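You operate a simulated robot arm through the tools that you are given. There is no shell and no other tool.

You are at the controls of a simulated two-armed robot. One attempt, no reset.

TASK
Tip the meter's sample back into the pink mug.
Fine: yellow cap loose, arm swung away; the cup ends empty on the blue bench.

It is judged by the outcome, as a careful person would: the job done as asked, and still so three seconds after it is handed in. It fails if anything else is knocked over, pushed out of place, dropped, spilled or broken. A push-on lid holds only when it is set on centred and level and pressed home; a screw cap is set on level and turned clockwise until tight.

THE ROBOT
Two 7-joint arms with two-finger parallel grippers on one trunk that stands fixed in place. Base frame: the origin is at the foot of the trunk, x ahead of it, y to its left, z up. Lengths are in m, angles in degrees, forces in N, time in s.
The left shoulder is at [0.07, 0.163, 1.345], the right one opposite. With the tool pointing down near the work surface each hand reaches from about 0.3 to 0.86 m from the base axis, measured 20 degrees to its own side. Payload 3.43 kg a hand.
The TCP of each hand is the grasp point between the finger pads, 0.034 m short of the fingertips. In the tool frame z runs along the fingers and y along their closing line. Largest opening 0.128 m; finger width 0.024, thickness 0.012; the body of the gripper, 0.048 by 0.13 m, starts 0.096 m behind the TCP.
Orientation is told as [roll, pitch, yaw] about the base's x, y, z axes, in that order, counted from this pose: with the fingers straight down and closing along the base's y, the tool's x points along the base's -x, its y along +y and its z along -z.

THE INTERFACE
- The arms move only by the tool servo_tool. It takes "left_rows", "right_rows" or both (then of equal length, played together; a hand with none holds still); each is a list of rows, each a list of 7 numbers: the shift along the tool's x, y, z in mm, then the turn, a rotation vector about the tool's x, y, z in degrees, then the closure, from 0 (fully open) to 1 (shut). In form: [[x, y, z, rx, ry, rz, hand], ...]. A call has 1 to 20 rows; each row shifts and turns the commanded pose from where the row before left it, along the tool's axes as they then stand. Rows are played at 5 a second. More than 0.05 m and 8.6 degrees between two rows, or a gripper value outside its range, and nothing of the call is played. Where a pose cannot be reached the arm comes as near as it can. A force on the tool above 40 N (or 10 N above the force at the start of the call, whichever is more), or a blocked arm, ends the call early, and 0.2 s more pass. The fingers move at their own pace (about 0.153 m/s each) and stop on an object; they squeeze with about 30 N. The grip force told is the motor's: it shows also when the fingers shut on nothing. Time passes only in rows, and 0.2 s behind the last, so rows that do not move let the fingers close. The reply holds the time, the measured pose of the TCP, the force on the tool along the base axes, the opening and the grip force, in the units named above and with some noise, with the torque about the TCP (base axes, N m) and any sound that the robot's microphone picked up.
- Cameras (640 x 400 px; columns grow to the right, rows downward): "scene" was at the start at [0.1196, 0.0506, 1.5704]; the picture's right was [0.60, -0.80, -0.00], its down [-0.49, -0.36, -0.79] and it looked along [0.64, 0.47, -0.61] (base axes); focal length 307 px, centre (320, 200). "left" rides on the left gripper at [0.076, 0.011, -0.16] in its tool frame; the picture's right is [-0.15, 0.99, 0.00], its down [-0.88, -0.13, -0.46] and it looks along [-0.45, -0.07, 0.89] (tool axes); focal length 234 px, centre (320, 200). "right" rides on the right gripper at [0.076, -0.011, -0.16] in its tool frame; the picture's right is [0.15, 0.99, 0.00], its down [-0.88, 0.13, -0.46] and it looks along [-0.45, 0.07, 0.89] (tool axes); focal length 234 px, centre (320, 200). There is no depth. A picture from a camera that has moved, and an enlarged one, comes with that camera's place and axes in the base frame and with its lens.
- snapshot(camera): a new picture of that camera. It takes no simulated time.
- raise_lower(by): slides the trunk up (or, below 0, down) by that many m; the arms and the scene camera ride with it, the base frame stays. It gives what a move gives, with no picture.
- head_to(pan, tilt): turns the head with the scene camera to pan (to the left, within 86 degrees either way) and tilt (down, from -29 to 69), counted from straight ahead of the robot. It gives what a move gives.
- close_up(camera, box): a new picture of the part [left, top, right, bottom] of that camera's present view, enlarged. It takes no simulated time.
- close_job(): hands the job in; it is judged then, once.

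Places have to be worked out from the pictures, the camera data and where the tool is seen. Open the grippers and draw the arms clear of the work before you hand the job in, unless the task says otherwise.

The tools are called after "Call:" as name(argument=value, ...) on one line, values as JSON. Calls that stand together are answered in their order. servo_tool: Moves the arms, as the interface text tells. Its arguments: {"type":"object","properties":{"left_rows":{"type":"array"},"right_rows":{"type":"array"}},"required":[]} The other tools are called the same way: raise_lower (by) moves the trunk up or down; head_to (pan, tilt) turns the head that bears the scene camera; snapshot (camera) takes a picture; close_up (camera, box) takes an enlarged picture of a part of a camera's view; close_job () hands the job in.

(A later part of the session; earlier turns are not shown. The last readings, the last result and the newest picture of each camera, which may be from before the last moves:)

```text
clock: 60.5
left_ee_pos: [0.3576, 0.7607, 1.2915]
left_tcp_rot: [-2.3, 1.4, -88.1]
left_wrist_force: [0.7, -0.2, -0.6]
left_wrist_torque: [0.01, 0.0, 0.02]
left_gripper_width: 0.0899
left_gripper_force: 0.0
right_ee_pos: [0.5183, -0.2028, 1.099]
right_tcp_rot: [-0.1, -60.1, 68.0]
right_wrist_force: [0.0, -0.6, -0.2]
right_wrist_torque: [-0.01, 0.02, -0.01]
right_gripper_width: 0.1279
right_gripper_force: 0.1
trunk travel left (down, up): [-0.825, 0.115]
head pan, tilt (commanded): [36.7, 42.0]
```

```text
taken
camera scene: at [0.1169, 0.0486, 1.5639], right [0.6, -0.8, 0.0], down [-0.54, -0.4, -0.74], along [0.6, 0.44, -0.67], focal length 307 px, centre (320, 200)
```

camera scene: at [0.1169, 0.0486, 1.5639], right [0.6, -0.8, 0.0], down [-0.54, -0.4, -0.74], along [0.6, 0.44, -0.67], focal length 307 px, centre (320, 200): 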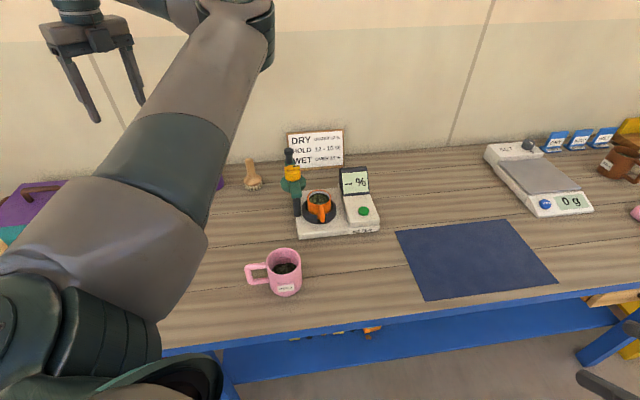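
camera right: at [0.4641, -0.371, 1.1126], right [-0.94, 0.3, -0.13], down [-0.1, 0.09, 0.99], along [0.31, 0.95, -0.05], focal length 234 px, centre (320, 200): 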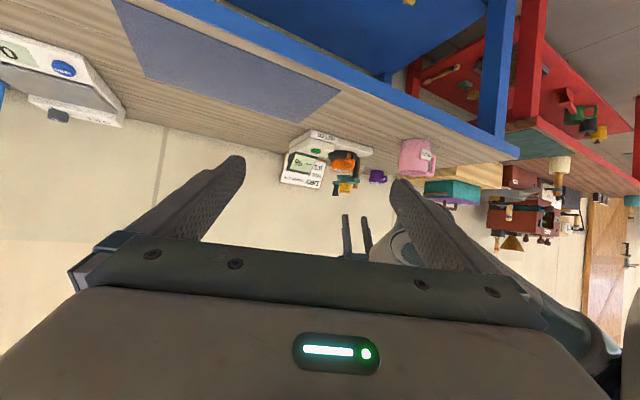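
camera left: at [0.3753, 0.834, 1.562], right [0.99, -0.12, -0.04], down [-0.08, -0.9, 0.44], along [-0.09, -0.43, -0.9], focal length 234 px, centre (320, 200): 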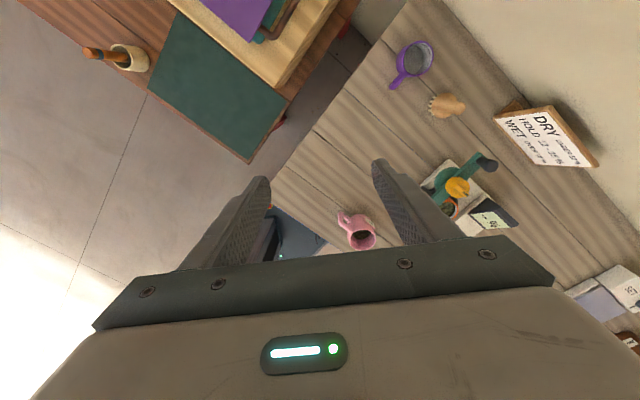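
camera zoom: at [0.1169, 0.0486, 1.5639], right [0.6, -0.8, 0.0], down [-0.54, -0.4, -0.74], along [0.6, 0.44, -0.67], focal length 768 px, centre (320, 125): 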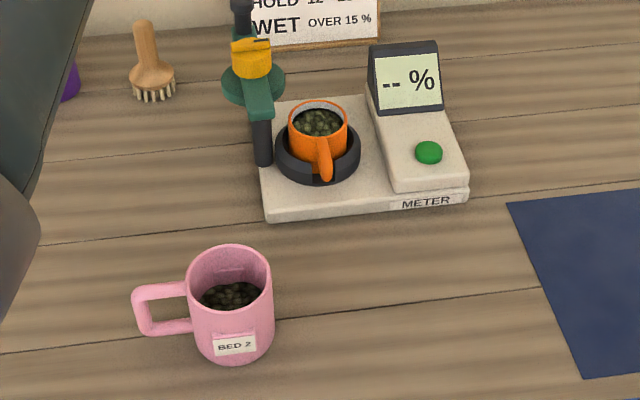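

Measurements agree: handle outer end ≈(0.616, 0.4125), handle plane y−x≈−0.205, mug rim centre ≈(0.429, 0.398, 0.955), bench ≈0.86. I'll turn the right hand to point along the handle (yaw 45°, 50° tilt) and move toward a pre-grasp point in front of it.

Call:
servo_tool(right_rows=[[0, 0, 0, 6.65, 0, 3.82, 0.3], [0, 0, 0, 6.65, 0, 3.82, 0.5], [0, 0, 0, 6.65, 0, 3.82, 0.6], [0, 0, 0, 0, 5.05, 0, 0.6], [0, 0, 0, 0, 5.05, 0, 0.6], [-16.1, 28.15, 30.2, 0, 0, 0, 0.6], [-16.1, 28.15, 30.2, 0, 0, 0, 0.6], [-16.1, 28.15, 30.2, 0, 0, 0, 0.6], [-16.1, 28.15, 30.2, 0, 0, 0, 0.6], [-16.1, 28.15, 30.2, 0, 0, 0, 0.6], [-16.1, 28.15, 30.2, 0, 0, 0, 0.6], [-16.1, 28.15, 30.2, 0, 0, 0, 0.6], [-16.1, 28.15, 30.2, 0, 0, 0, 0.6], [0, 0, 0, 0, 0, 0, 0.6]])

Call:
snapshot(camera="scene")

Call:
snapshot(camera="right")

```text
clock: 63.5
left_ee_pos: [0.3568, 0.7617, 1.2918]
left_tcp_rot: [-2.3, 1.5, -88.1]
left_wrist_force: [1.0, 0.1, 0.5]
left_wrist_torque: [-0.01, -0.03, 0.02]
left_gripper_width: 0.0899
left_gripper_force: 0.1
right_ee_pos: [0.5493, 0.1449, 1.042]
right_tcp_rot: [-0.1, -50.0, 45.0]
right_wrist_force: [-0.2, 0.0, 0.0]
right_wrist_torque: [0.03, 0.0, 0.03]
right_gripper_width: 0.0511
right_gripper_force: 0.1
trunk travel left (down, up): [-0.825, 0.115]
head pan, tilt (commanded): [36.7, 42.0]
```

```text
taken
camera scene: at [0.1168, 0.0474, 1.5639], right [0.6, -0.8, 0.0], down [-0.54, -0.4, -0.74], along [0.6, 0.44, -0.67], focal length 307 px, centre (320, 200)
```

scene: 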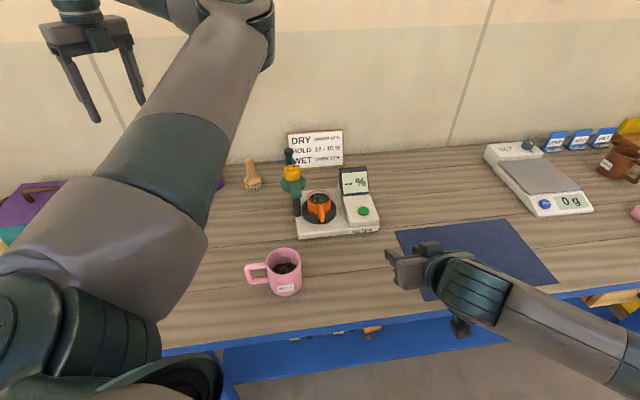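

```text
taken
camera right: at [0.4383, 0.015, 1.0863], right [-0.77, 0.63, -0.11], down [0.06, 0.25, 0.97], along [0.64, 0.73, -0.23], focal length 234 px, centre (320, 200)
```

right: 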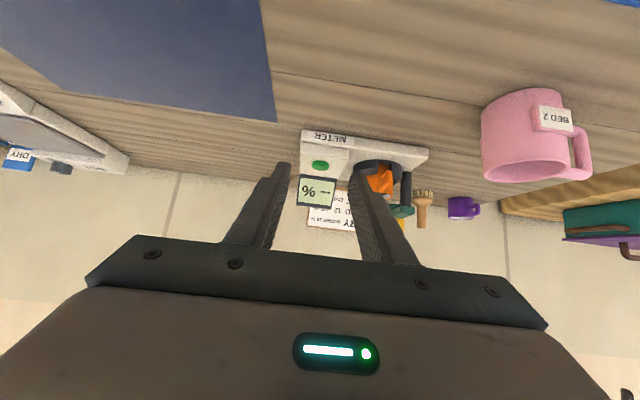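

The right arm tracks this pose exactly. I'll continue to the pre-grasp point about 10 cm in front of the handle and check alignment.

Call:
servo_tool(right_rows=[[-16.2, 28.4, 30.1, 0, 0, 0, 0.6], [-16.2, 28.4, 30.1, 0, 0, 0, 0.6], [-16.2, 28.4, 30.1, 0, 0, 0, 0.6], [-16.2, 28.4, 30.1, 0, 0, 0, 0.6], [-16.2, 28.4, 30.1, 0, 0, 0, 0.6], [0, 0, 0, 0, 0, 0, 0.6]])

Call:
snapshot(camera="scene")

Call:
close_up(camera="right", box=[220, 40, 440, 220])

Call:
close_up(camera="left", box=[270, 100, 530, 260])

```text
clock: 64.9
left_ee_pos: [0.3579, 0.7606, 1.2907]
left_tcp_rot: [-2.4, 1.6, -88.2]
left_wrist_force: [-0.8, -1.3, -0.3]
left_wrist_torque: [0.01, 0.02, 0.0]
left_gripper_width: 0.0898
left_gripper_force: 0.1
right_ee_pos: [0.5677, 0.365, 1.0069]
right_tcp_rot: [0.0, -49.9, 45.1]
right_wrist_force: [0.2, -0.9, -0.3]
right_wrist_torque: [-0.02, -0.02, -0.04]
right_gripper_width: 0.051
right_gripper_force: 0.0
trunk travel left (down, up): [-0.825, 0.115]
head pan, tilt (commanded): [36.7, 42.0]
```

```text
taken
camera scene: at [0.1173, 0.0474, 1.5638], right [0.6, -0.8, 0.0], down [-0.54, -0.4, -0.74], along [0.6, 0.44, -0.67], focal length 307 px, centre (320, 200)
```

scene: 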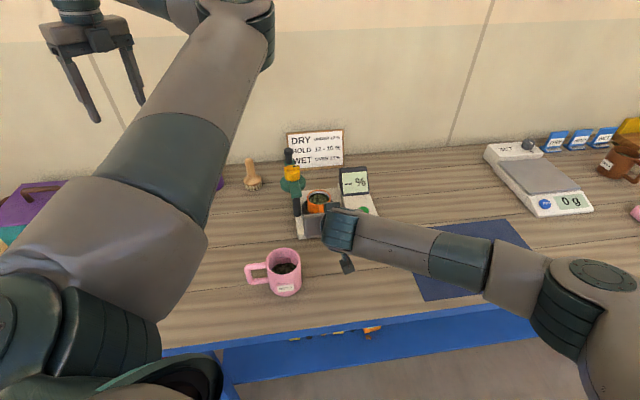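

```text
2.22 times, centred on (330, 130) of right
camera zoom: at [0.4554, 0.2347, 1.0497], right [-0.77, 0.63, -0.11], down [0.06, 0.25, 0.97], along [0.64, 0.73, -0.23], focal length 520 px, centre (298, 356)
```

zoom: 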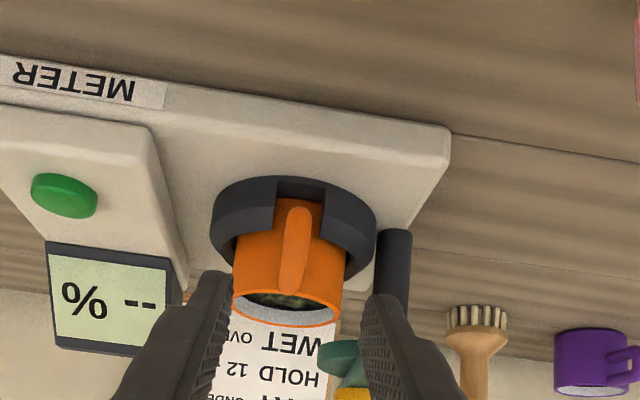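

```text
2.46 times, centred on (400, 180) of left
camera zoom: at [0.3752, 0.8329, 1.4526], right [0.99, -0.12, -0.04], down [-0.08, -0.9, 0.44], along [-0.09, -0.43, -0.9], focal length 576 px, centre (123, 249)
```

zoom: 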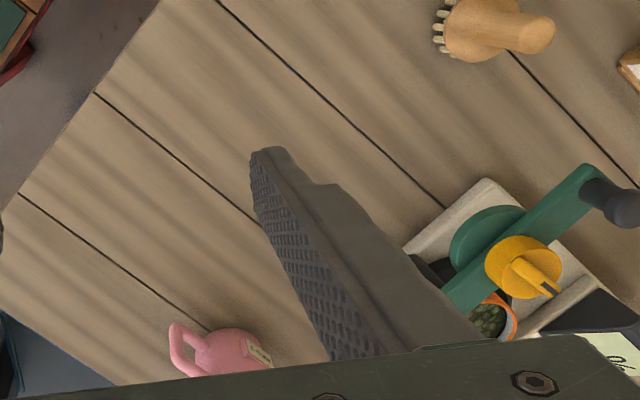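

The handle is edge-on and centred between the right fingers (within ~1.5 mm). I'll advance along the finger direction in steps, stopping short to check.

Call:
servo_tool(right_rows=[[0, -0.6, 35, 0, 0, 0, 0.6], [0, -0.6, 35, 0, 0, 0, 0.6], [0, 0, 10, 0, 0, 0, 0.6], [0, 0, 0, 0, 0, 0, 0.6]])

Call:
close_up(camera="right", box=[220, 40, 440, 220])

Call:
close_up(camera="scene", box=[250, 150, 390, 300])

```text
clock: 65.9
left_ee_pos: [0.3578, 0.7616, 1.2902]
left_tcp_rot: [-2.5, 1.5, -88.3]
left_wrist_force: [-0.3, 0.6, 0.1]
left_wrist_torque: [-0.01, -0.02, 0.02]
left_gripper_width: 0.0896
left_gripper_force: 0.0
right_ee_pos: [0.6112, 0.4079, 0.9563]
right_tcp_rot: [-0.1, -50.1, 45.1]
right_wrist_force: [0.1, 0.3, 0.7]
right_wrist_torque: [-0.03, -0.01, 0.02]
right_gripper_width: 0.051
right_gripper_force: 0.1
trunk travel left (down, up): [-0.825, 0.115]
head pan, tilt (commanded): [36.7, 42.0]
```

```text
2.22 times, centred on (330, 130) of right
camera zoom: at [0.4997, 0.2775, 0.9993], right [-0.77, 0.63, -0.11], down [0.06, 0.25, 0.97], along [0.64, 0.73, -0.23], focal length 520 px, centre (298, 356)
```

zoom: 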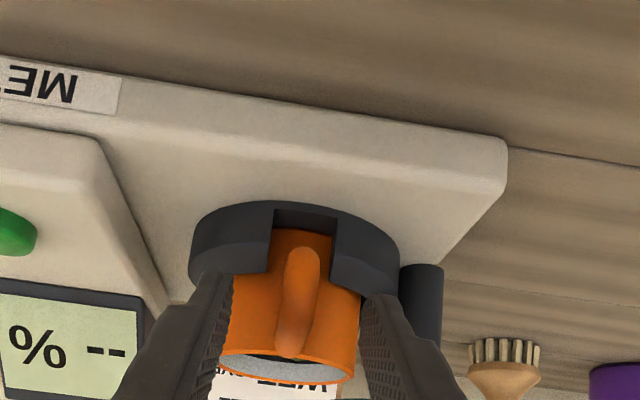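

```text
2.67 times, centred on (320, 225) of scene
camera zoom: at [0.1171, 0.0492, 1.5638], right [0.6, -0.8, 0.0], down [-0.54, -0.4, -0.74], along [0.6, 0.44, -0.67], focal length 819 px, centre (320, 133)
```

zoom: 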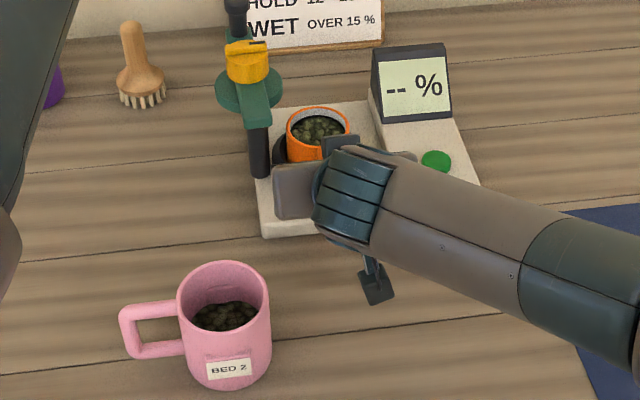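

The handle runs right down the middle between the fingers. I'll advance the last 20 mm.

Call:
servo_tool(right_rows=[[0, 0, 10, 0, 0, 0, 0.6], [0, 0, 10, 0, 0, 0, 0.6], [0, 0, 0, 0, 0, 0, 0.6]])

Call:
close_up(camera="right", box=[220, 80, 440, 240])

Call:
close_up(camera="scene", box=[280, 170, 370, 250])

```text
clock: 66.7
left_ee_pos: [0.3577, 0.7623, 1.2893]
left_tcp_rot: [-2.4, 1.5, -88.3]
left_wrist_force: [-0.7, 0.1, 0.1]
left_wrist_torque: [0.0, 0.02, 0.04]
left_gripper_width: 0.0897
left_gripper_force: 0.1
right_ee_pos: [0.6213, 0.4068, 0.9392]
right_tcp_rot: [-0.2, -50.0, 45.1]
right_wrist_force: [-0.6, -0.1, -0.1]
right_wrist_torque: [0.0, -0.01, 0.01]
right_gripper_width: 0.051
right_gripper_force: 0.0
right hand out of reach, approached as far as the arm can: row 1, 2
trunk travel left (down, up): [-0.825, 0.115]
head pan, tilt (commanded): [36.7, 42.0]
```

```text
2.50 times, centred on (330, 160) of right
camera zoom: at [0.5084, 0.2763, 0.983], right [-0.77, 0.63, -0.11], down [0.06, 0.25, 0.97], along [0.64, 0.73, -0.23], focal length 585 px, centre (295, 300)
```

zoom: 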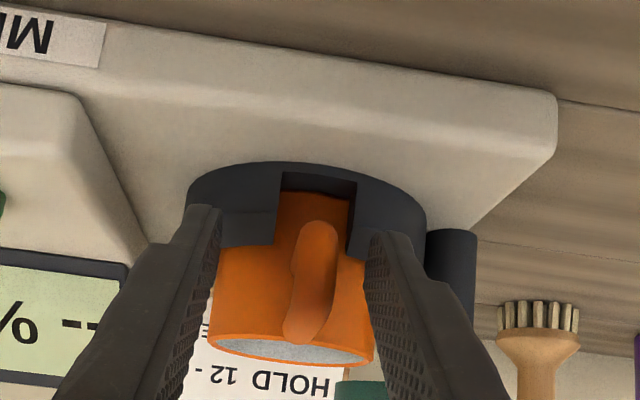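

```text
5.00 times, centred on (325, 210) of scene
camera zoom: at [0.117, 0.0491, 1.5638], right [0.6, -0.8, 0.0], down [-0.54, -0.4, -0.74], along [0.6, 0.44, -0.67], focal length 1535 px, centre (295, 150)
```

zoom: 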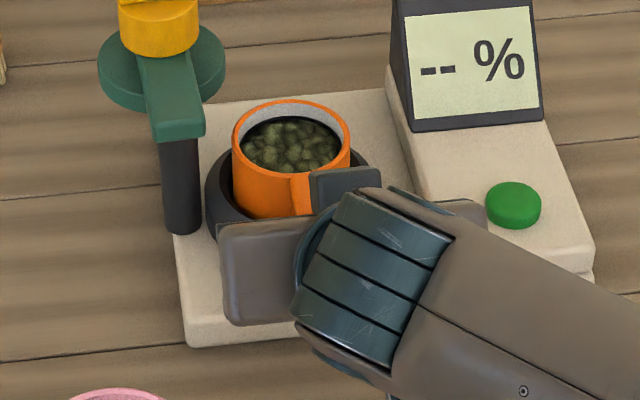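

The right arm ran out of reach ~11 mm short (handle still loosely between the fingers, no contact). I'll back straight off, go up, and then lower the trunk to bring the shoulder nearer the working height.

Call:
servo_tool(right_rows=[[0, 0, -20, 0, 0, 0, 0.6], [0, 0, -40, 0, 0, 0, 0.6], [0, 0, -40, 0, 0, 0, 0.6], [-28.7, 0, -24.1, 0, 0, 0, 0.6], [-28.7, 0, -24.1, 0, 0, 0, 0.6], [-28.7, 0, -24.1, 0, 0, 0, 0.6], [-28.7, 0, -24.1, 0, 0, 0, 0.6], [0, 0, 0, 0, 0, 0, 0.6]], left_rows=[[0, 0, -25, 0, 0, 0, 0.3], [0, 0, -25, 0, 0, 0, 0.3], [0, 0, -25, 0, 0, 0, 0.3], [0, 0, -25, 0, 0, 0, 0.3], [0, 0, 0, 0, 0, 0, 0.3], [0, 0, 0, 0, 0, 0, 0.3], [0, 0, 0, 0, 0, 0, 0.3], [0, 0, 0, 0, 0, 0, 0.3]])

Call:
snapshot(camera="scene")

```text
clock: 68.5
left_ee_pos: [0.3631, 0.7592, 1.3908]
left_tcp_rot: [-2.4, 1.4, -88.1]
left_wrist_force: [-1.0, 0.0, -0.2]
left_wrist_torque: [0.0, 0.02, -0.01]
left_gripper_width: 0.0899
left_gripper_force: 0.0
right_ee_pos: [0.5646, 0.3516, 1.1547]
right_tcp_rot: [-0.1, -50.0, 45.1]
right_wrist_force: [0.1, 0.0, -0.9]
right_wrist_torque: [-0.02, 0.01, -0.01]
right_gripper_width: 0.0512
right_gripper_force: 0.1
trunk travel left (down, up): [-0.825, 0.115]
head pan, tilt (commanded): [36.7, 42.0]
```

```text
taken
camera scene: at [0.1177, 0.0491, 1.5637], right [0.6, -0.8, 0.0], down [-0.54, -0.4, -0.74], along [0.6, 0.44, -0.67], focal length 307 px, centre (320, 200)
```

scene: 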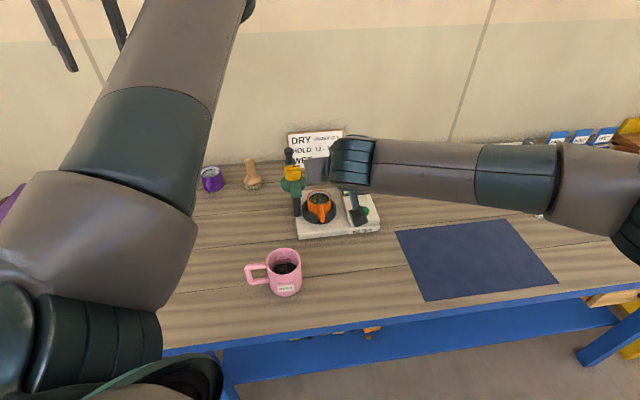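

Cup and meter undisturbed. Lowering the trunk 0.15 m brings the right TCP to about z=1.005 at the pre-grasp.

Call:
raise_lower(by=-0.15)

Call:
snapshot(camera="scene")

Call:
close_up(camera="right", box=[220, 40, 440, 220])

```text
clock: 70.2
left_ee_pos: [0.3625, 0.7584, 1.2404]
left_tcp_rot: [-2.4, 1.5, -88.1]
left_wrist_force: [1.1, -0.2, 1.0]
left_wrist_torque: [-0.01, -0.01, 0.01]
left_gripper_width: 0.0896
left_gripper_force: 0.1
right_ee_pos: [0.5644, 0.3522, 1.004]
right_tcp_rot: [0.0, -50.0, 45.1]
right_wrist_force: [0.3, -0.2, 0.9]
right_wrist_torque: [-0.01, -0.02, 0.0]
right_gripper_width: 0.0511
right_gripper_force: 0.1
trunk travel left (down, up): [-0.675, 0.265]
head pan, tilt (commanded): [36.7, 42.0]
```

```text
taken
camera scene: at [0.117, 0.0489, 1.4139], right [0.6, -0.8, 0.0], down [-0.54, -0.4, -0.74], along [0.6, 0.44, -0.67], focal length 307 px, centre (320, 200)
```

scene: 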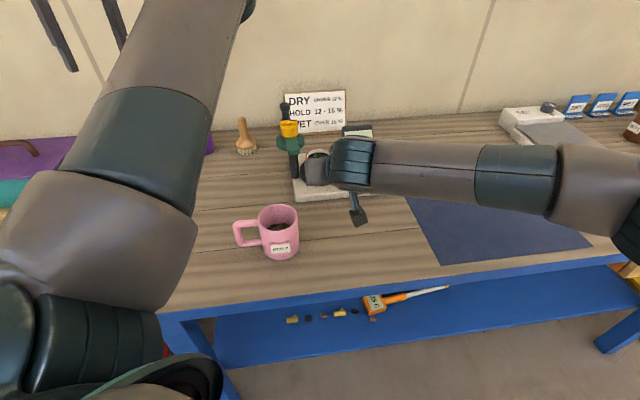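

```text
2.22 times, centred on (330, 130) of right
camera zoom: at [0.4528, 0.2226, 1.0479], right [-0.77, 0.63, -0.11], down [0.06, 0.25, 0.97], along [0.64, 0.73, -0.23], focal length 520 px, centre (298, 356)
```

zoom: 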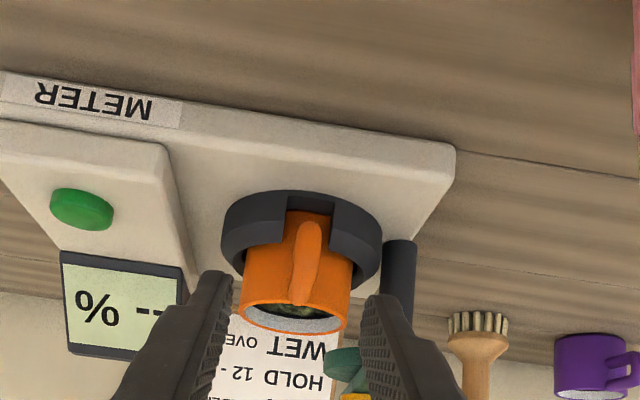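

Trunk lowered; pre-grasp re-established. I'll correct laterally and advance ~80 mm, then check.

Call:
servo_tool(right_rows=[[-4.5, 3.1, 15, 0, 0, 0, 0.6], [-4.5, 3.1, 15, 0, 0, 0, 0.6], [0, 0, 25, 0, 0, 0, 0.6], [0, 0, 25, 0, 0, 0, 0.6], [0, 0, 0, 0, 0, 0, 0.6]])

Call:
close_up(camera="right", box=[220, 60, 440, 240])

```text
clock: 71.4
left_ee_pos: [0.362, 0.7589, 1.2416]
left_tcp_rot: [-2.5, 1.5, -88.3]
left_wrist_force: [-0.1, -0.8, -0.6]
left_wrist_torque: [0.01, 0.02, 0.01]
left_gripper_width: 0.0894
left_gripper_force: 0.1
right_ee_pos: [0.6054, 0.4034, 0.9591]
right_tcp_rot: [-0.1, -50.1, 45.0]
right_wrist_force: [-0.2, 0.1, 0.0]
right_wrist_torque: [-0.01, 0.01, 0.0]
right_gripper_width: 0.0513
right_gripper_force: 0.0
trunk travel left (down, up): [-0.675, 0.265]
head pan, tilt (commanded): [36.7, 42.0]
```

```text
2.22 times, centred on (330, 150) of right
camera zoom: at [0.4939, 0.2745, 1.0036], right [-0.77, 0.63, -0.11], down [0.06, 0.25, 0.97], along [0.64, 0.73, -0.23], focal length 520 px, centre (298, 311)
```

zoom: 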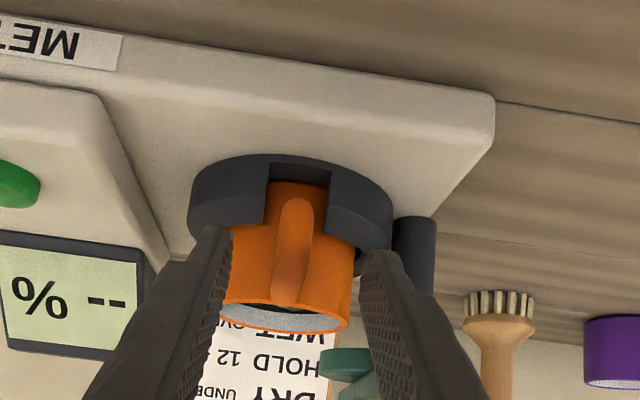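

Handle centred again; I'll advance the remaining 27 mm with a −1 mm lateral trim.

Call:
servo_tool(right_rows=[[-0.7, -0.5, 14, 0, 0, 0, 0.6], [-0.7, -0.5, 13, 0, 0, 0, 0.6], [0, 0, 0, 0, 0, 0, 0.6]])

Call:
close_up(camera="right", box=[220, 80, 440, 240])

Call:
close_up(camera="scene", box=[270, 130, 390, 230])

```text
clock: 72.2
left_ee_pos: [0.3642, 0.7587, 1.2419]
left_tcp_rot: [-2.2, 1.5, -88.1]
left_wrist_force: [0.4, 0.1, 0.2]
left_wrist_torque: [0.0, 0.02, -0.02]
left_gripper_width: 0.0898
left_gripper_force: 0.0
right_ee_pos: [0.6244, 0.4195, 0.9435]
right_tcp_rot: [-0.2, -50.0, 45.1]
right_wrist_force: [0.1, 0.0, -0.4]
right_wrist_torque: [-0.04, -0.01, 0.0]
right_gripper_width: 0.0514
right_gripper_force: 0.1
trunk travel left (down, up): [-0.675, 0.265]
head pan, tilt (commanded): [36.7, 42.0]
```

```text
2.50 times, centred on (330, 160) of right
camera zoom: at [0.511, 0.2889, 0.988], right [-0.77, 0.63, -0.11], down [0.06, 0.25, 0.97], along [0.64, 0.73, -0.23], focal length 585 px, centre (295, 300)
```

zoom: 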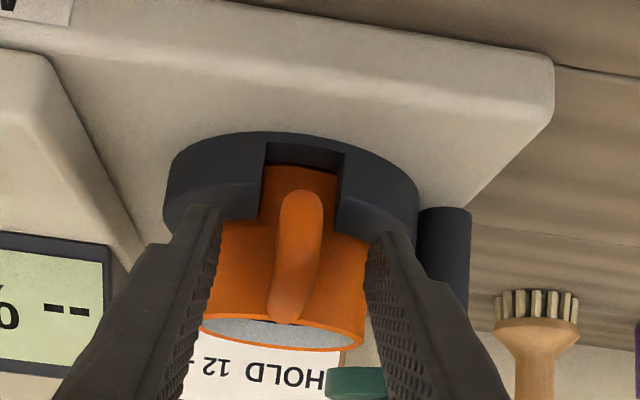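

```text
4.00 times, centred on (330, 180) of scene
camera zoom: at [0.1167, 0.049, 1.4138], right [0.6, -0.8, 0.0], down [-0.54, -0.4, -0.74], along [0.6, 0.44, -0.67], focal length 1228 px, centre (280, 280)
```

zoom: 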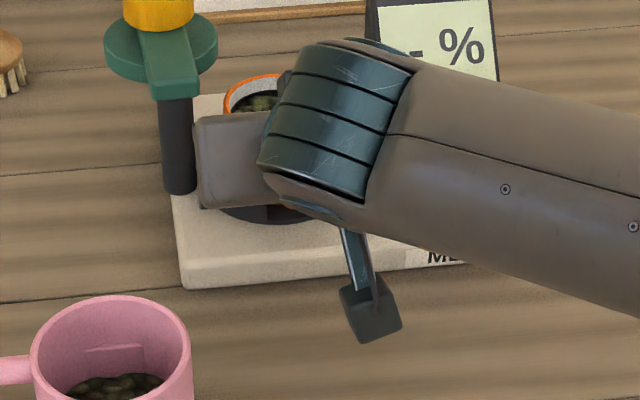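

The handle sits squarely between the pads. I'll close the right gripper on it gradually.

Call:
servo_tool(right_rows=[[0, 0, 0, 0, 0, 0, 0.75], [0, 0, 0, 0, 0, 0, 0.85], [0, 0, 0, 0, 0, 0, 0.9], [0, 0, 0, 0, 0, 0, 1], [0, 0, 0, 0, 0, 0, 1], [0, 0, 0, 0, 0, 0, 1]])

Call:
close_up(camera="right", box=[220, 80, 440, 240])

```text
clock: 73.6
left_ee_pos: [0.3624, 0.7595, 1.2407]
left_tcp_rot: [-2.4, 1.4, -88.2]
left_wrist_force: [-0.9, 0.1, -0.3]
left_wrist_torque: [0.0, -0.01, 0.0]
left_gripper_width: 0.0897
left_gripper_force: 0.0
right_ee_pos: [0.6225, 0.4181, 0.9446]
right_tcp_rot: [0.0, -49.9, 45.1]
right_wrist_force: [-0.2, -0.4, 0.8]
right_wrist_torque: [0.09, 0.04, 0.0]
right_gripper_width: 0.0127
right_gripper_force: 29.5
trunk travel left (down, up): [-0.675, 0.265]
head pan, tilt (commanded): [36.7, 42.0]
```

```text
2.50 times, centred on (330, 160) of right
camera zoom: at [0.511, 0.2888, 0.9879], right [-0.77, 0.63, -0.11], down [0.06, 0.25, 0.97], along [0.64, 0.73, -0.23], focal length 585 px, centre (295, 300)
```

zoom: 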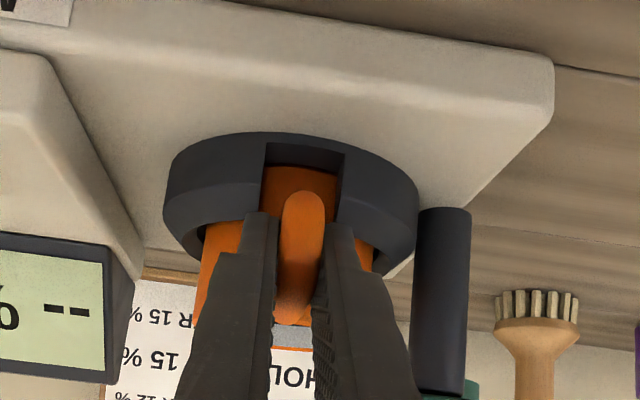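

Firm grip on the 12.7 mm handle. I'll lift straight up slowly and check that the cup comes out level.

Call:
servo_tool(right_rows=[[-3.83, 0, -3.21, 0, 0, 0, 1], [-3.83, 0, -3.21, 0, 0, 0, 1], [-7.66, 0, -6.43, 0, 0, 0, 1], [-7.66, 0, -6.43, 0, 0, 0, 1]])

Call:
close_up(camera="right", box=[220, 80, 440, 240])

Call:
close_up(camera="scene", box=[270, 130, 390, 230])

```text
clock: 74.6
left_ee_pos: [0.3634, 0.7596, 1.2409]
left_tcp_rot: [-2.4, 1.4, -88.2]
left_wrist_force: [-0.5, -0.2, 0.4]
left_wrist_torque: [-0.03, -0.04, -0.01]
left_gripper_width: 0.0895
left_gripper_force: 0.1
right_ee_pos: [0.6243, 0.419, 0.9735]
right_tcp_rot: [-0.1, -50.1, 45.1]
right_wrist_force: [-0.2, -0.2, -1.8]
right_wrist_torque: [-0.08, 0.09, -0.01]
right_gripper_width: 0.0126
right_gripper_force: 29.9
trunk travel left (down, up): [-0.675, 0.265]
head pan, tilt (commanded): [36.7, 42.0]
```

```text
2.50 times, centred on (330, 160) of right
camera zoom: at [0.5119, 0.2895, 1.0172], right [-0.77, 0.63, -0.11], down [0.06, 0.25, 0.97], along [0.64, 0.73, -0.23], focal length 585 px, centre (295, 300)
```

zoom: 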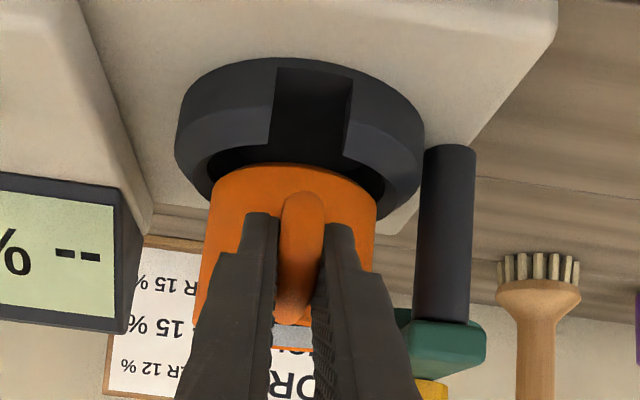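

```text
4.00 times, centred on (330, 180) of scene
camera zoom: at [0.1172, 0.0491, 1.4137], right [0.6, -0.8, 0.0], down [-0.54, -0.4, -0.74], along [0.6, 0.44, -0.67], focal length 1228 px, centre (280, 280)
```

zoom: 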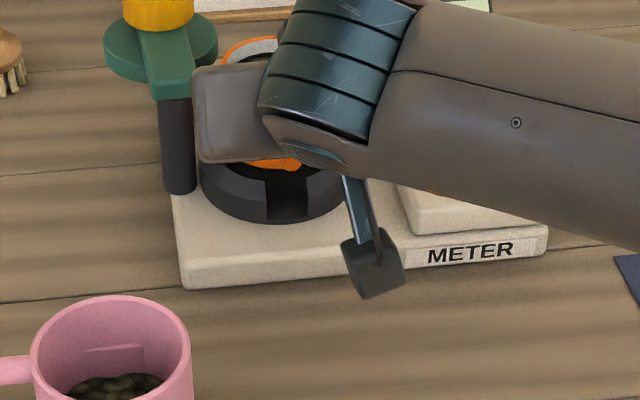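

The cup is clear of its ring, level, with the sample inside (≈1.8 N). I'll lift another 8 cm gently.

Call:
servo_tool(right_rows=[[-9.2, 0, -7.7, 0, 0, 0, 1], [-12.26, 0, -10.28, 0, 0, 0, 1], [-12.26, 0, -10.28, 0, 0, 0, 1], [-12.26, 0, -10.28, 0, 0, 0, 1], [-9.2, 0, -7.7, 0, 0, 0, 1], [-4.6, 0, -3.9, 0, 0, 0, 1], [0, 0, 0, 0, 0, 0, 1]])

Call:
snapshot(camera="right")

Call:
snapshot(camera="scene")

Call:
snapshot(camera="left")

```text
clock: 76.2
left_ee_pos: [0.3624, 0.7599, 1.2406]
left_tcp_rot: [-2.3, 1.3, -88.2]
left_wrist_force: [0.2, -0.7, 0.3]
left_wrist_torque: [0.02, 0.01, -0.02]
left_gripper_width: 0.0897
left_gripper_force: 0.0
right_ee_pos: [0.6223, 0.4188, 1.0516]
right_tcp_rot: [-0.1, -49.9, 45.1]
right_wrist_force: [0.2, 1.1, -1.4]
right_wrist_torque: [-0.04, 0.08, 0.02]
right_gripper_width: 0.0125
right_gripper_force: 30.2
trunk travel left (down, up): [-0.675, 0.265]
head pan, tilt (commanded): [36.7, 42.0]
```

```text
taken
camera right: at [0.5114, 0.2894, 1.0948], right [-0.77, 0.63, -0.11], down [0.06, 0.25, 0.97], along [0.64, 0.73, -0.23], focal length 234 px, centre (320, 200)
```

right: 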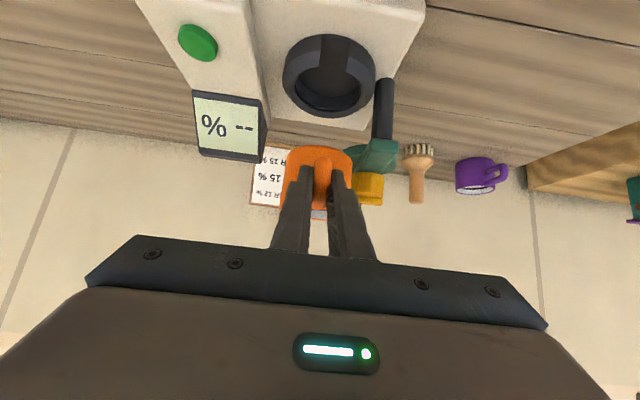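

```text
taken
camera scene: at [0.1174, 0.0492, 1.4137], right [0.6, -0.8, 0.0], down [-0.54, -0.4, -0.74], along [0.6, 0.44, -0.67], focal length 307 px, centre (320, 200)
```

scene: 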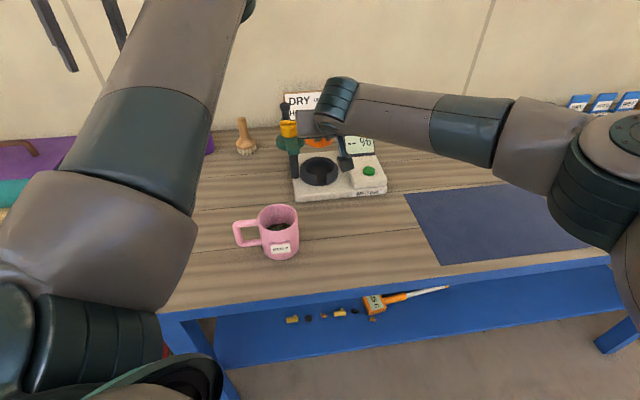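

```text
taken
camera left: at [0.3803, 0.8322, 1.4018], right [0.99, -0.11, -0.04], down [-0.08, -0.89, 0.44], along [-0.09, -0.43, -0.9], focal length 234 px, centre (320, 200)
```

left: 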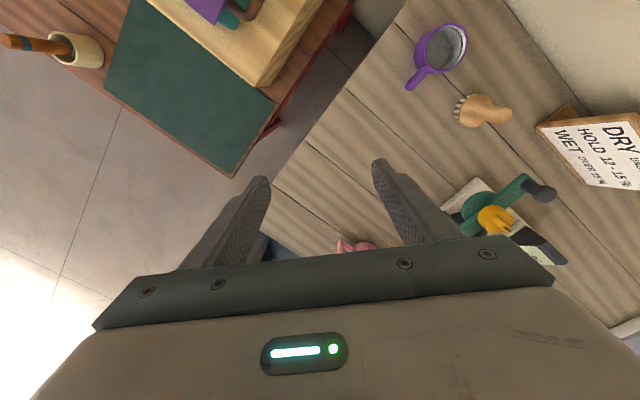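

Everything is in place. I'll raise the trunk 0.15 m again (cup goes straight up) so the right arm has room to pour near the body.

Call:
raise_lower(by=0.15)

Call:
snapshot(camera="scene")

```text
clock: 78.0
left_ee_pos: [0.3644, 0.7596, 1.3912]
left_tcp_rot: [-2.4, 1.4, -88.2]
left_wrist_force: [0.0, 0.2, -0.3]
left_wrist_torque: [-0.02, 0.0, 0.05]
left_gripper_width: 0.0897
left_gripper_force: 0.0
right_ee_pos: [0.624, 0.4184, 1.2005]
right_tcp_rot: [-0.1, -49.9, 45.1]
right_wrist_force: [-0.3, 0.7, -2.9]
right_wrist_torque: [-0.07, 0.08, -0.02]
right_gripper_width: 0.0124
right_gripper_force: 29.9
trunk travel left (down, up): [-0.825, 0.115]
head pan, tilt (commanded): [36.7, 42.0]
```

```text
taken
camera scene: at [0.1175, 0.0493, 1.5637], right [0.6, -0.8, 0.0], down [-0.54, -0.4, -0.74], along [0.6, 0.44, -0.67], focal length 307 px, centre (320, 200)
```

scene: 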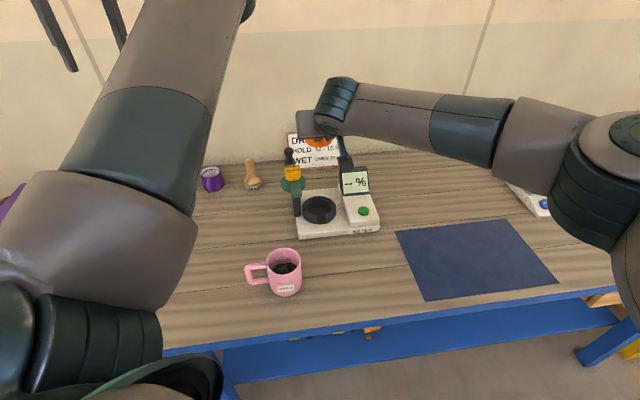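

I'll carry the cup level toward the mug's right-hand side at z≈1.12, then turn the hand to point at about 75° (toward +y).

Call:
servo_tool(right_rows=[[10, 2.9, -4.2, 0, 0, 0, 1], [20.1, 5.7, -8.4, 0, 0, 0, 1], [20.1, 5.7, -8.4, 0, 0, 0, 1], [20.1, 5.7, -8.4, 0, 0, 0, 1], [20.1, 5.7, -8.4, 0, 0, 0, 1], [20.1, 5.7, -8.4, 0, 0, 0, 1], [20.1, 5.7, -8.4, 0, 0, 0, 1], [20.1, 5.7, -8.4, 0, 0, 0, 1], [10, 2.9, -4.2, 0, 0, 0, 1], [0, 0, 0, -3.83, 0, -3.215, 1], [0, 0, 0, -3.83, 0, -3.215, 1], [0, 0, 0, -3.83, 0, -3.215, 1], [0, 0, 0, -3.83, 0, -3.215, 1], [0, 0, 0, -3.83, 0, -3.215, 1], [0, 0, 0, -3.83, 0, -3.215, 1], [0, 0, 0, 0, 0, 0, 1]])

Call:
snapshot(camera="scene")

Call:
snapshot(camera="right")

Call:
snapshot(camera="left")

```text
clock: 81.4
left_ee_pos: [0.3623, 0.7593, 1.3907]
left_tcp_rot: [-2.4, 1.5, -88.3]
left_wrist_force: [-0.8, -0.3, -0.2]
left_wrist_torque: [-0.01, 0.0, 0.0]
left_gripper_width: 0.0899
left_gripper_force: 0.0
right_ee_pos: [0.4814, 0.3414, 1.1209]
right_tcp_rot: [0.0, -49.9, 75.0]
right_wrist_force: [0.1, 0.3, -2.6]
right_wrist_torque: [-0.12, 0.01, 0.04]
right_gripper_width: 0.0124
right_gripper_force: 30.2
trunk travel left (down, up): [-0.825, 0.115]
head pan, tilt (commanded): [36.7, 42.0]
```

```text
taken
camera scene: at [0.1173, 0.0493, 1.5638], right [0.6, -0.8, 0.0], down [-0.54, -0.4, -0.74], along [0.6, 0.44, -0.67], focal length 307 px, centre (320, 200)
```

scene: 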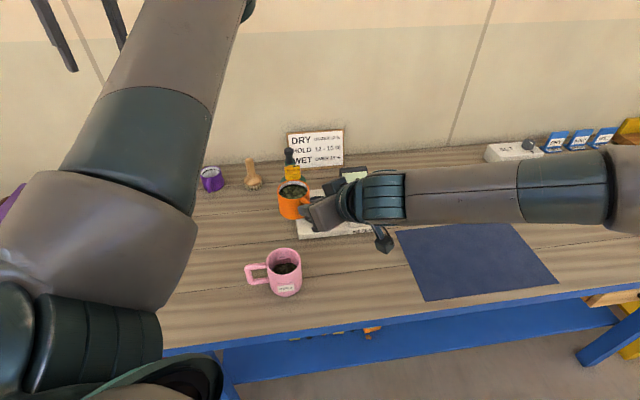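

```text
taken
camera right: at [0.4493, 0.173, 1.1647], right [-0.98, 0.16, -0.11], down [-0.07, 0.24, 0.97], along [0.19, 0.96, -0.23], focal length 234 px, centre (320, 200)
```

right: 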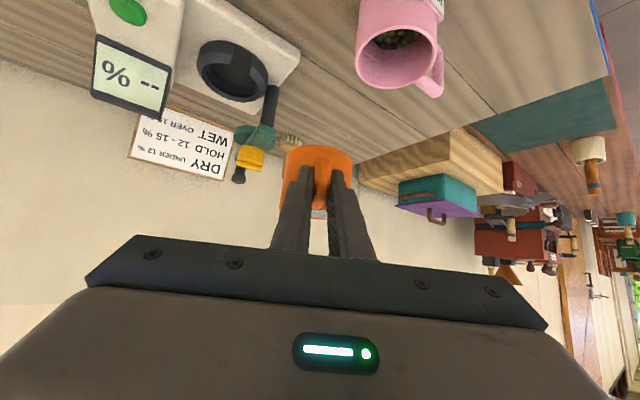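

```text
taken
camera left: at [0.3802, 0.8323, 1.5518], right [0.99, -0.11, -0.04], down [-0.08, -0.89, 0.44], along [-0.09, -0.43, -0.9], focal length 234 px, centre (320, 200)
```

left: 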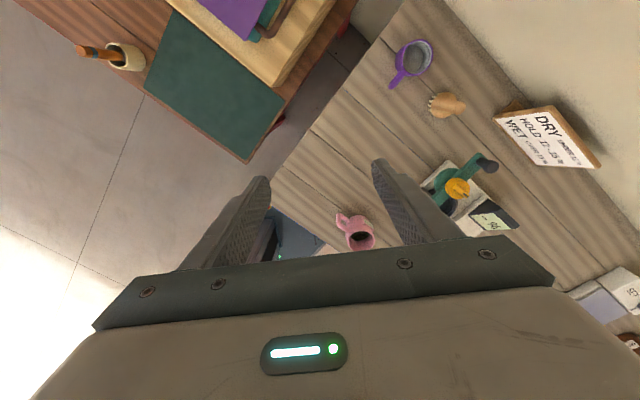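

The cup is level beside the mug with the sample intact. Before pouring I'll refine the mug's rim position from three cameras.

Call:
close_up(camera="right", box=[320, 0, 480, 110])

Call:
close_up(camera="left", box=[310, 190, 410, 260])

Call:
close_up(camera="scene", box=[230, 160, 370, 310])

```text
3.64 times, centred on (400, 55) of right
camera zoom: at [0.4493, 0.173, 1.1647], right [-0.98, 0.16, -0.11], down [-0.07, 0.24, 0.97], along [0.19, 0.96, -0.23], focal length 852 px, centre (29, 727)
```

zoom: 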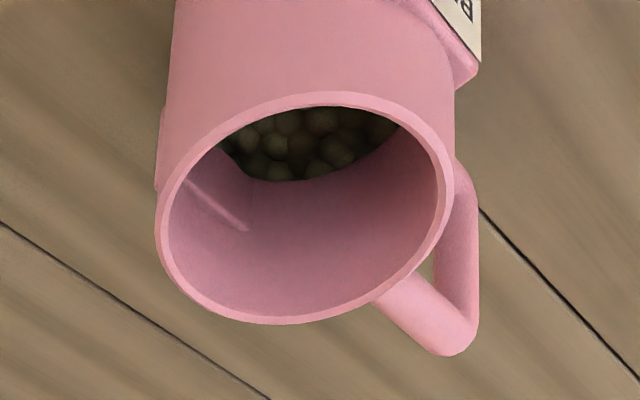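

```text
5.71 times, centred on (360, 225) of left
camera zoom: at [0.3802, 0.8323, 1.5518], right [0.99, -0.11, -0.04], down [-0.08, -0.89, 0.44], along [-0.09, -0.43, -0.9], focal length 1338 px, centre (91, 57)
```

zoom: 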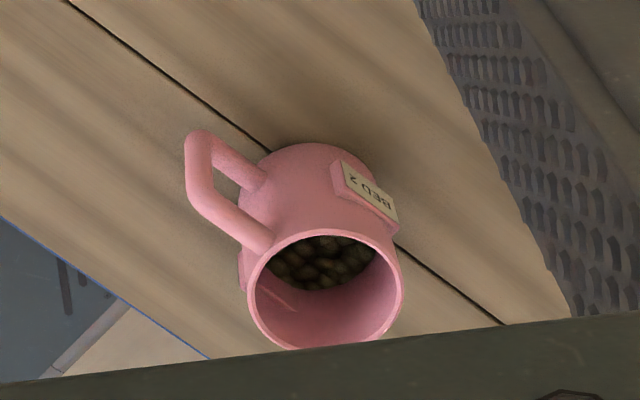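

```text
2.67 times, centred on (300, 235) of scene
camera zoom: at [0.1173, 0.0493, 1.5638], right [0.6, -0.8, 0.0], down [-0.54, -0.4, -0.74], along [0.6, 0.44, -0.67], focal length 819 px, centre (373, 107)
```

zoom: 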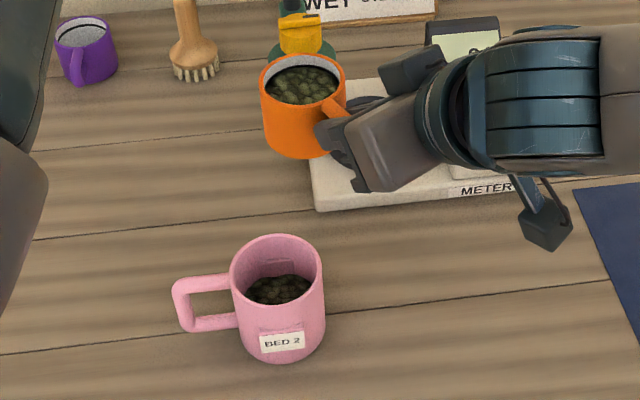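

Mug rim centre is about (0.429, 0.395, 0.955). I'll lower the level cup to pouring height beside the mug (base staying ~2 cm above the rim level) and check clearance.

Call:
servo_tool(right_rows=[[13.3, -0.35, 10.3, 0, 0, 0, 1], [13.3, -0.35, 10.3, 0, 0, 0, 1], [13.3, -0.35, 10.3, 0, 0, 0, 1], [13.3, -0.35, 10.3, 0, 0, 0, 1], [13.3, -0.35, 10.3, 0, 0, 0, 1], [0, 0, 0, 0, 0, 0, 1]])

Call:
close_up(camera="scene", box=[230, 160, 370, 310])

Call:
close_up(camera="left", box=[290, 150, 430, 260])

```text
clock: 82.8
left_ee_pos: [0.3621, 0.7599, 1.3908]
left_tcp_rot: [-2.3, 1.4, -88.2]
left_wrist_force: [-0.6, 0.0, -0.1]
left_wrist_torque: [0.02, 0.0, -0.01]
left_gripper_width: 0.0899
left_gripper_force: 0.0
right_ee_pos: [0.4826, 0.3385, 1.0367]
right_tcp_rot: [-0.2, -49.9, 74.9]
right_wrist_force: [0.3, 0.5, -1.9]
right_wrist_torque: [-0.1, 0.0, 0.01]
right_gripper_width: 0.0126
right_gripper_force: 30.1
trunk travel left (down, up): [-0.825, 0.115]
head pan, tilt (commanded): [36.7, 42.0]
```

```text
2.67 times, centred on (300, 235) of scene
camera zoom: at [0.1171, 0.0492, 1.5638], right [0.6, -0.8, 0.0], down [-0.54, -0.4, -0.74], along [0.6, 0.44, -0.67], focal length 819 px, centre (373, 107)
```

zoom: 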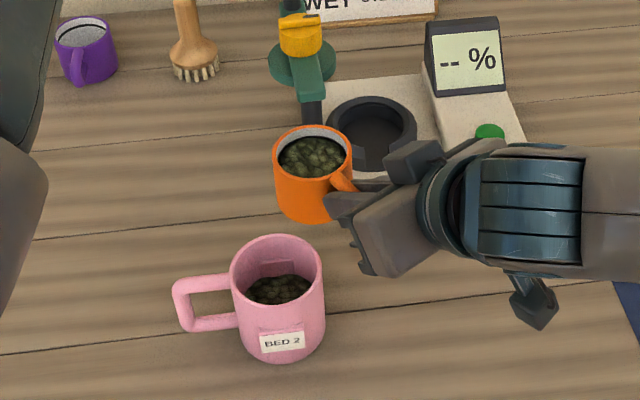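

```text
3.64 times, centred on (360, 205) of left
camera zoom: at [0.3799, 0.8322, 1.5519], right [0.99, -0.11, -0.04], down [-0.08, -0.89, 0.44], along [-0.09, -0.43, -0.9], focal length 852 px, centre (174, 182)
```

zoom: 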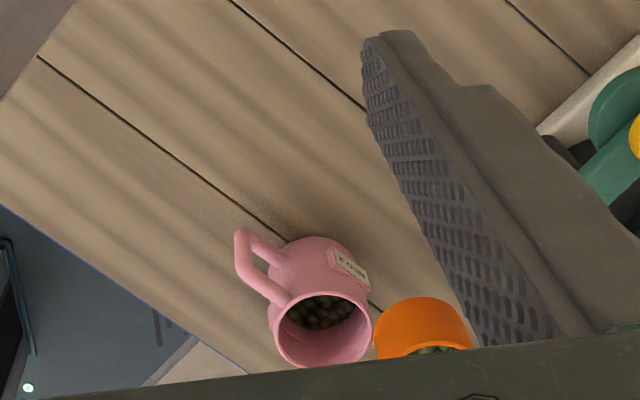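

Clearances look good and the sample is near the cup's brim. I'll start tipping slowly toward the mug (opening toward −x), the first 32° of roll, and check.

Call:
servo_tool(right_rows=[[0, 0, 0, 0.03, -0.908, -4, 1], [0, 0, 0, 0.095, -0.904, -4, 1], [0, 0, 0, 0.158, -0.895, -4, 1], [0, 0, 0, 0.22, -0.882, -4, 1], [0, 0, 0, 0.281, -0.865, -4, 1], [0, 0, 0, 0.34, -0.843, -4, 1], [0, 0, 0, 0.398, -0.817, -4, 1], [0, 0, 0, 0.4545, -0.787, -4, 1]])

Call:
close_up(camera="scene", box=[230, 160, 370, 310])

Call:
close_up(camera="left", box=[290, 150, 430, 260])

```text
clock: 84.6
left_ee_pos: [0.3634, 0.7596, 1.3908]
left_tcp_rot: [-2.3, 1.5, -88.1]
left_wrist_force: [0.2, 0.3, -0.2]
left_wrist_torque: [0.0, 0.01, 0.02]
left_gripper_width: 0.0897
left_gripper_force: 0.1
right_ee_pos: [0.4822, 0.3364, 1.0373]
right_tcp_rot: [-39.7, -45.4, 124.2]
right_wrist_force: [-0.2, -0.2, -1.2]
right_wrist_torque: [-0.16, 0.0, -0.02]
right_gripper_width: 0.0126
right_gripper_force: 29.9
trunk travel left (down, up): [-0.825, 0.115]
head pan, tilt (commanded): [36.7, 42.0]
```

```text
2.67 times, centred on (300, 235) of scene
camera zoom: at [0.1174, 0.049, 1.5638], right [0.6, -0.8, 0.0], down [-0.54, -0.4, -0.74], along [0.6, 0.44, -0.67], focal length 819 px, centre (373, 107)
```

zoom: 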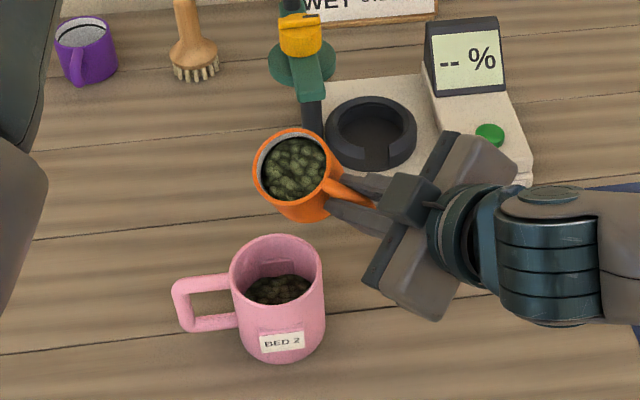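

```text
3.64 times, centred on (360, 205) of left
camera zoom: at [0.3802, 0.832, 1.5519], right [0.99, -0.11, -0.04], down [-0.08, -0.89, 0.44], along [-0.09, -0.43, -0.9], focal length 852 px, centre (174, 182)
```

zoom: 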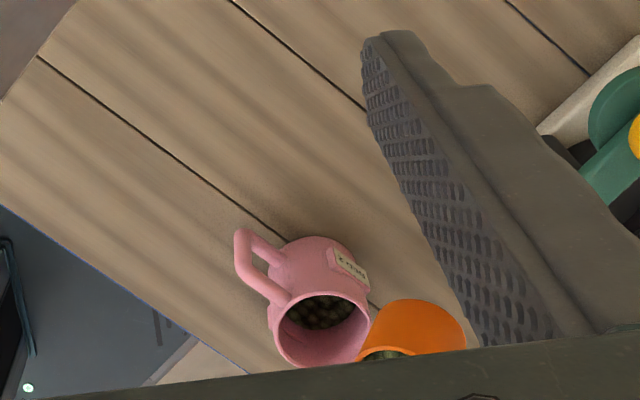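

Tip is ~27° and by the readings the lip is ~1.3 cm from the mug's centre line, right over the opening; nothing spilled. I'll continue slowly.

Call:
servo_tool(right_rows=[[0, 0, 0, 0.508, -0.754, -4, 1], [0, 0, 0, 0.56, -0.716, -4, 1], [0, 0, 0, 0.608, -0.675, -4, 1], [0.03, 0.41, 0.83, 0.654, -0.631, -4, 1], [0, 0.41, 0.83, 0.696, -0.584, -4, 1], [-0.03, 0.41, 0.83, 0.735, -0.534, -4, 1]])

Call:
close_up(camera="scene", box=[230, 160, 370, 310])

Call:
close_up(camera="left", box=[290, 150, 430, 260])

```text
clock: 86.0
left_ee_pos: [0.3621, 0.7595, 1.391]
left_tcp_rot: [-2.4, 1.5, -88.2]
left_wrist_force: [0.9, 0.5, 0.1]
left_wrist_torque: [0.0, 0.01, -0.02]
left_gripper_width: 0.0896
left_gripper_force: 0.1
right_ee_pos: [0.4821, 0.3401, 1.0359]
right_tcp_rot: [-58.1, -29.6, 147.8]
right_wrist_force: [-0.6, -0.1, -2.4]
right_wrist_torque: [-0.07, 0.01, -0.02]
right_gripper_width: 0.0126
right_gripper_force: 29.8
trunk travel left (down, up): [-0.825, 0.115]
head pan, tilt (commanded): [36.7, 42.0]
```

```text
2.67 times, centred on (300, 235) of scene
camera zoom: at [0.1174, 0.0489, 1.5638], right [0.6, -0.8, 0.0], down [-0.54, -0.4, -0.74], along [0.6, 0.44, -0.67], focal length 819 px, centre (373, 107)
```

zoom: 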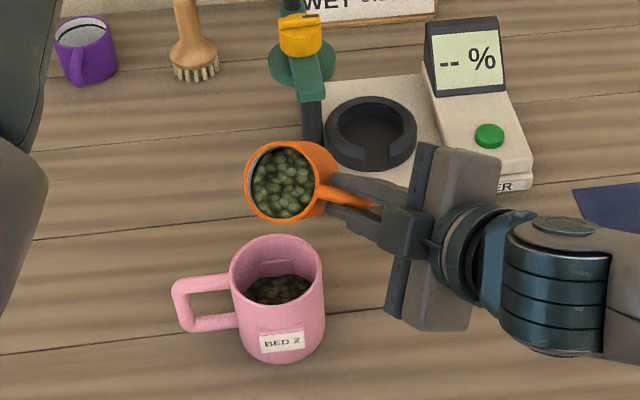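

```text
3.64 times, centred on (360, 205) of left
camera zoom: at [0.3803, 0.8319, 1.552], right [0.99, -0.11, -0.04], down [-0.08, -0.9, 0.44], along [-0.09, -0.43, -0.9], focal length 852 px, centre (174, 182)
```

zoom: 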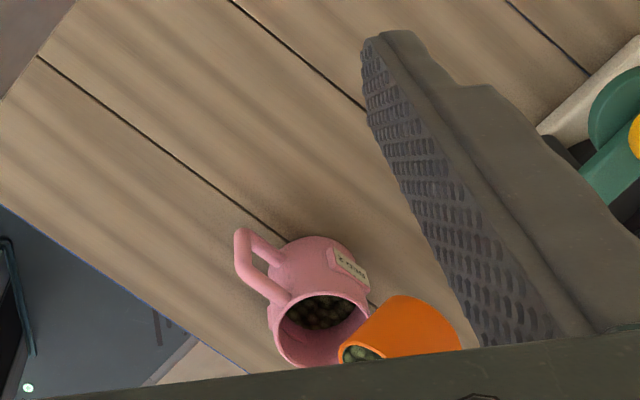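

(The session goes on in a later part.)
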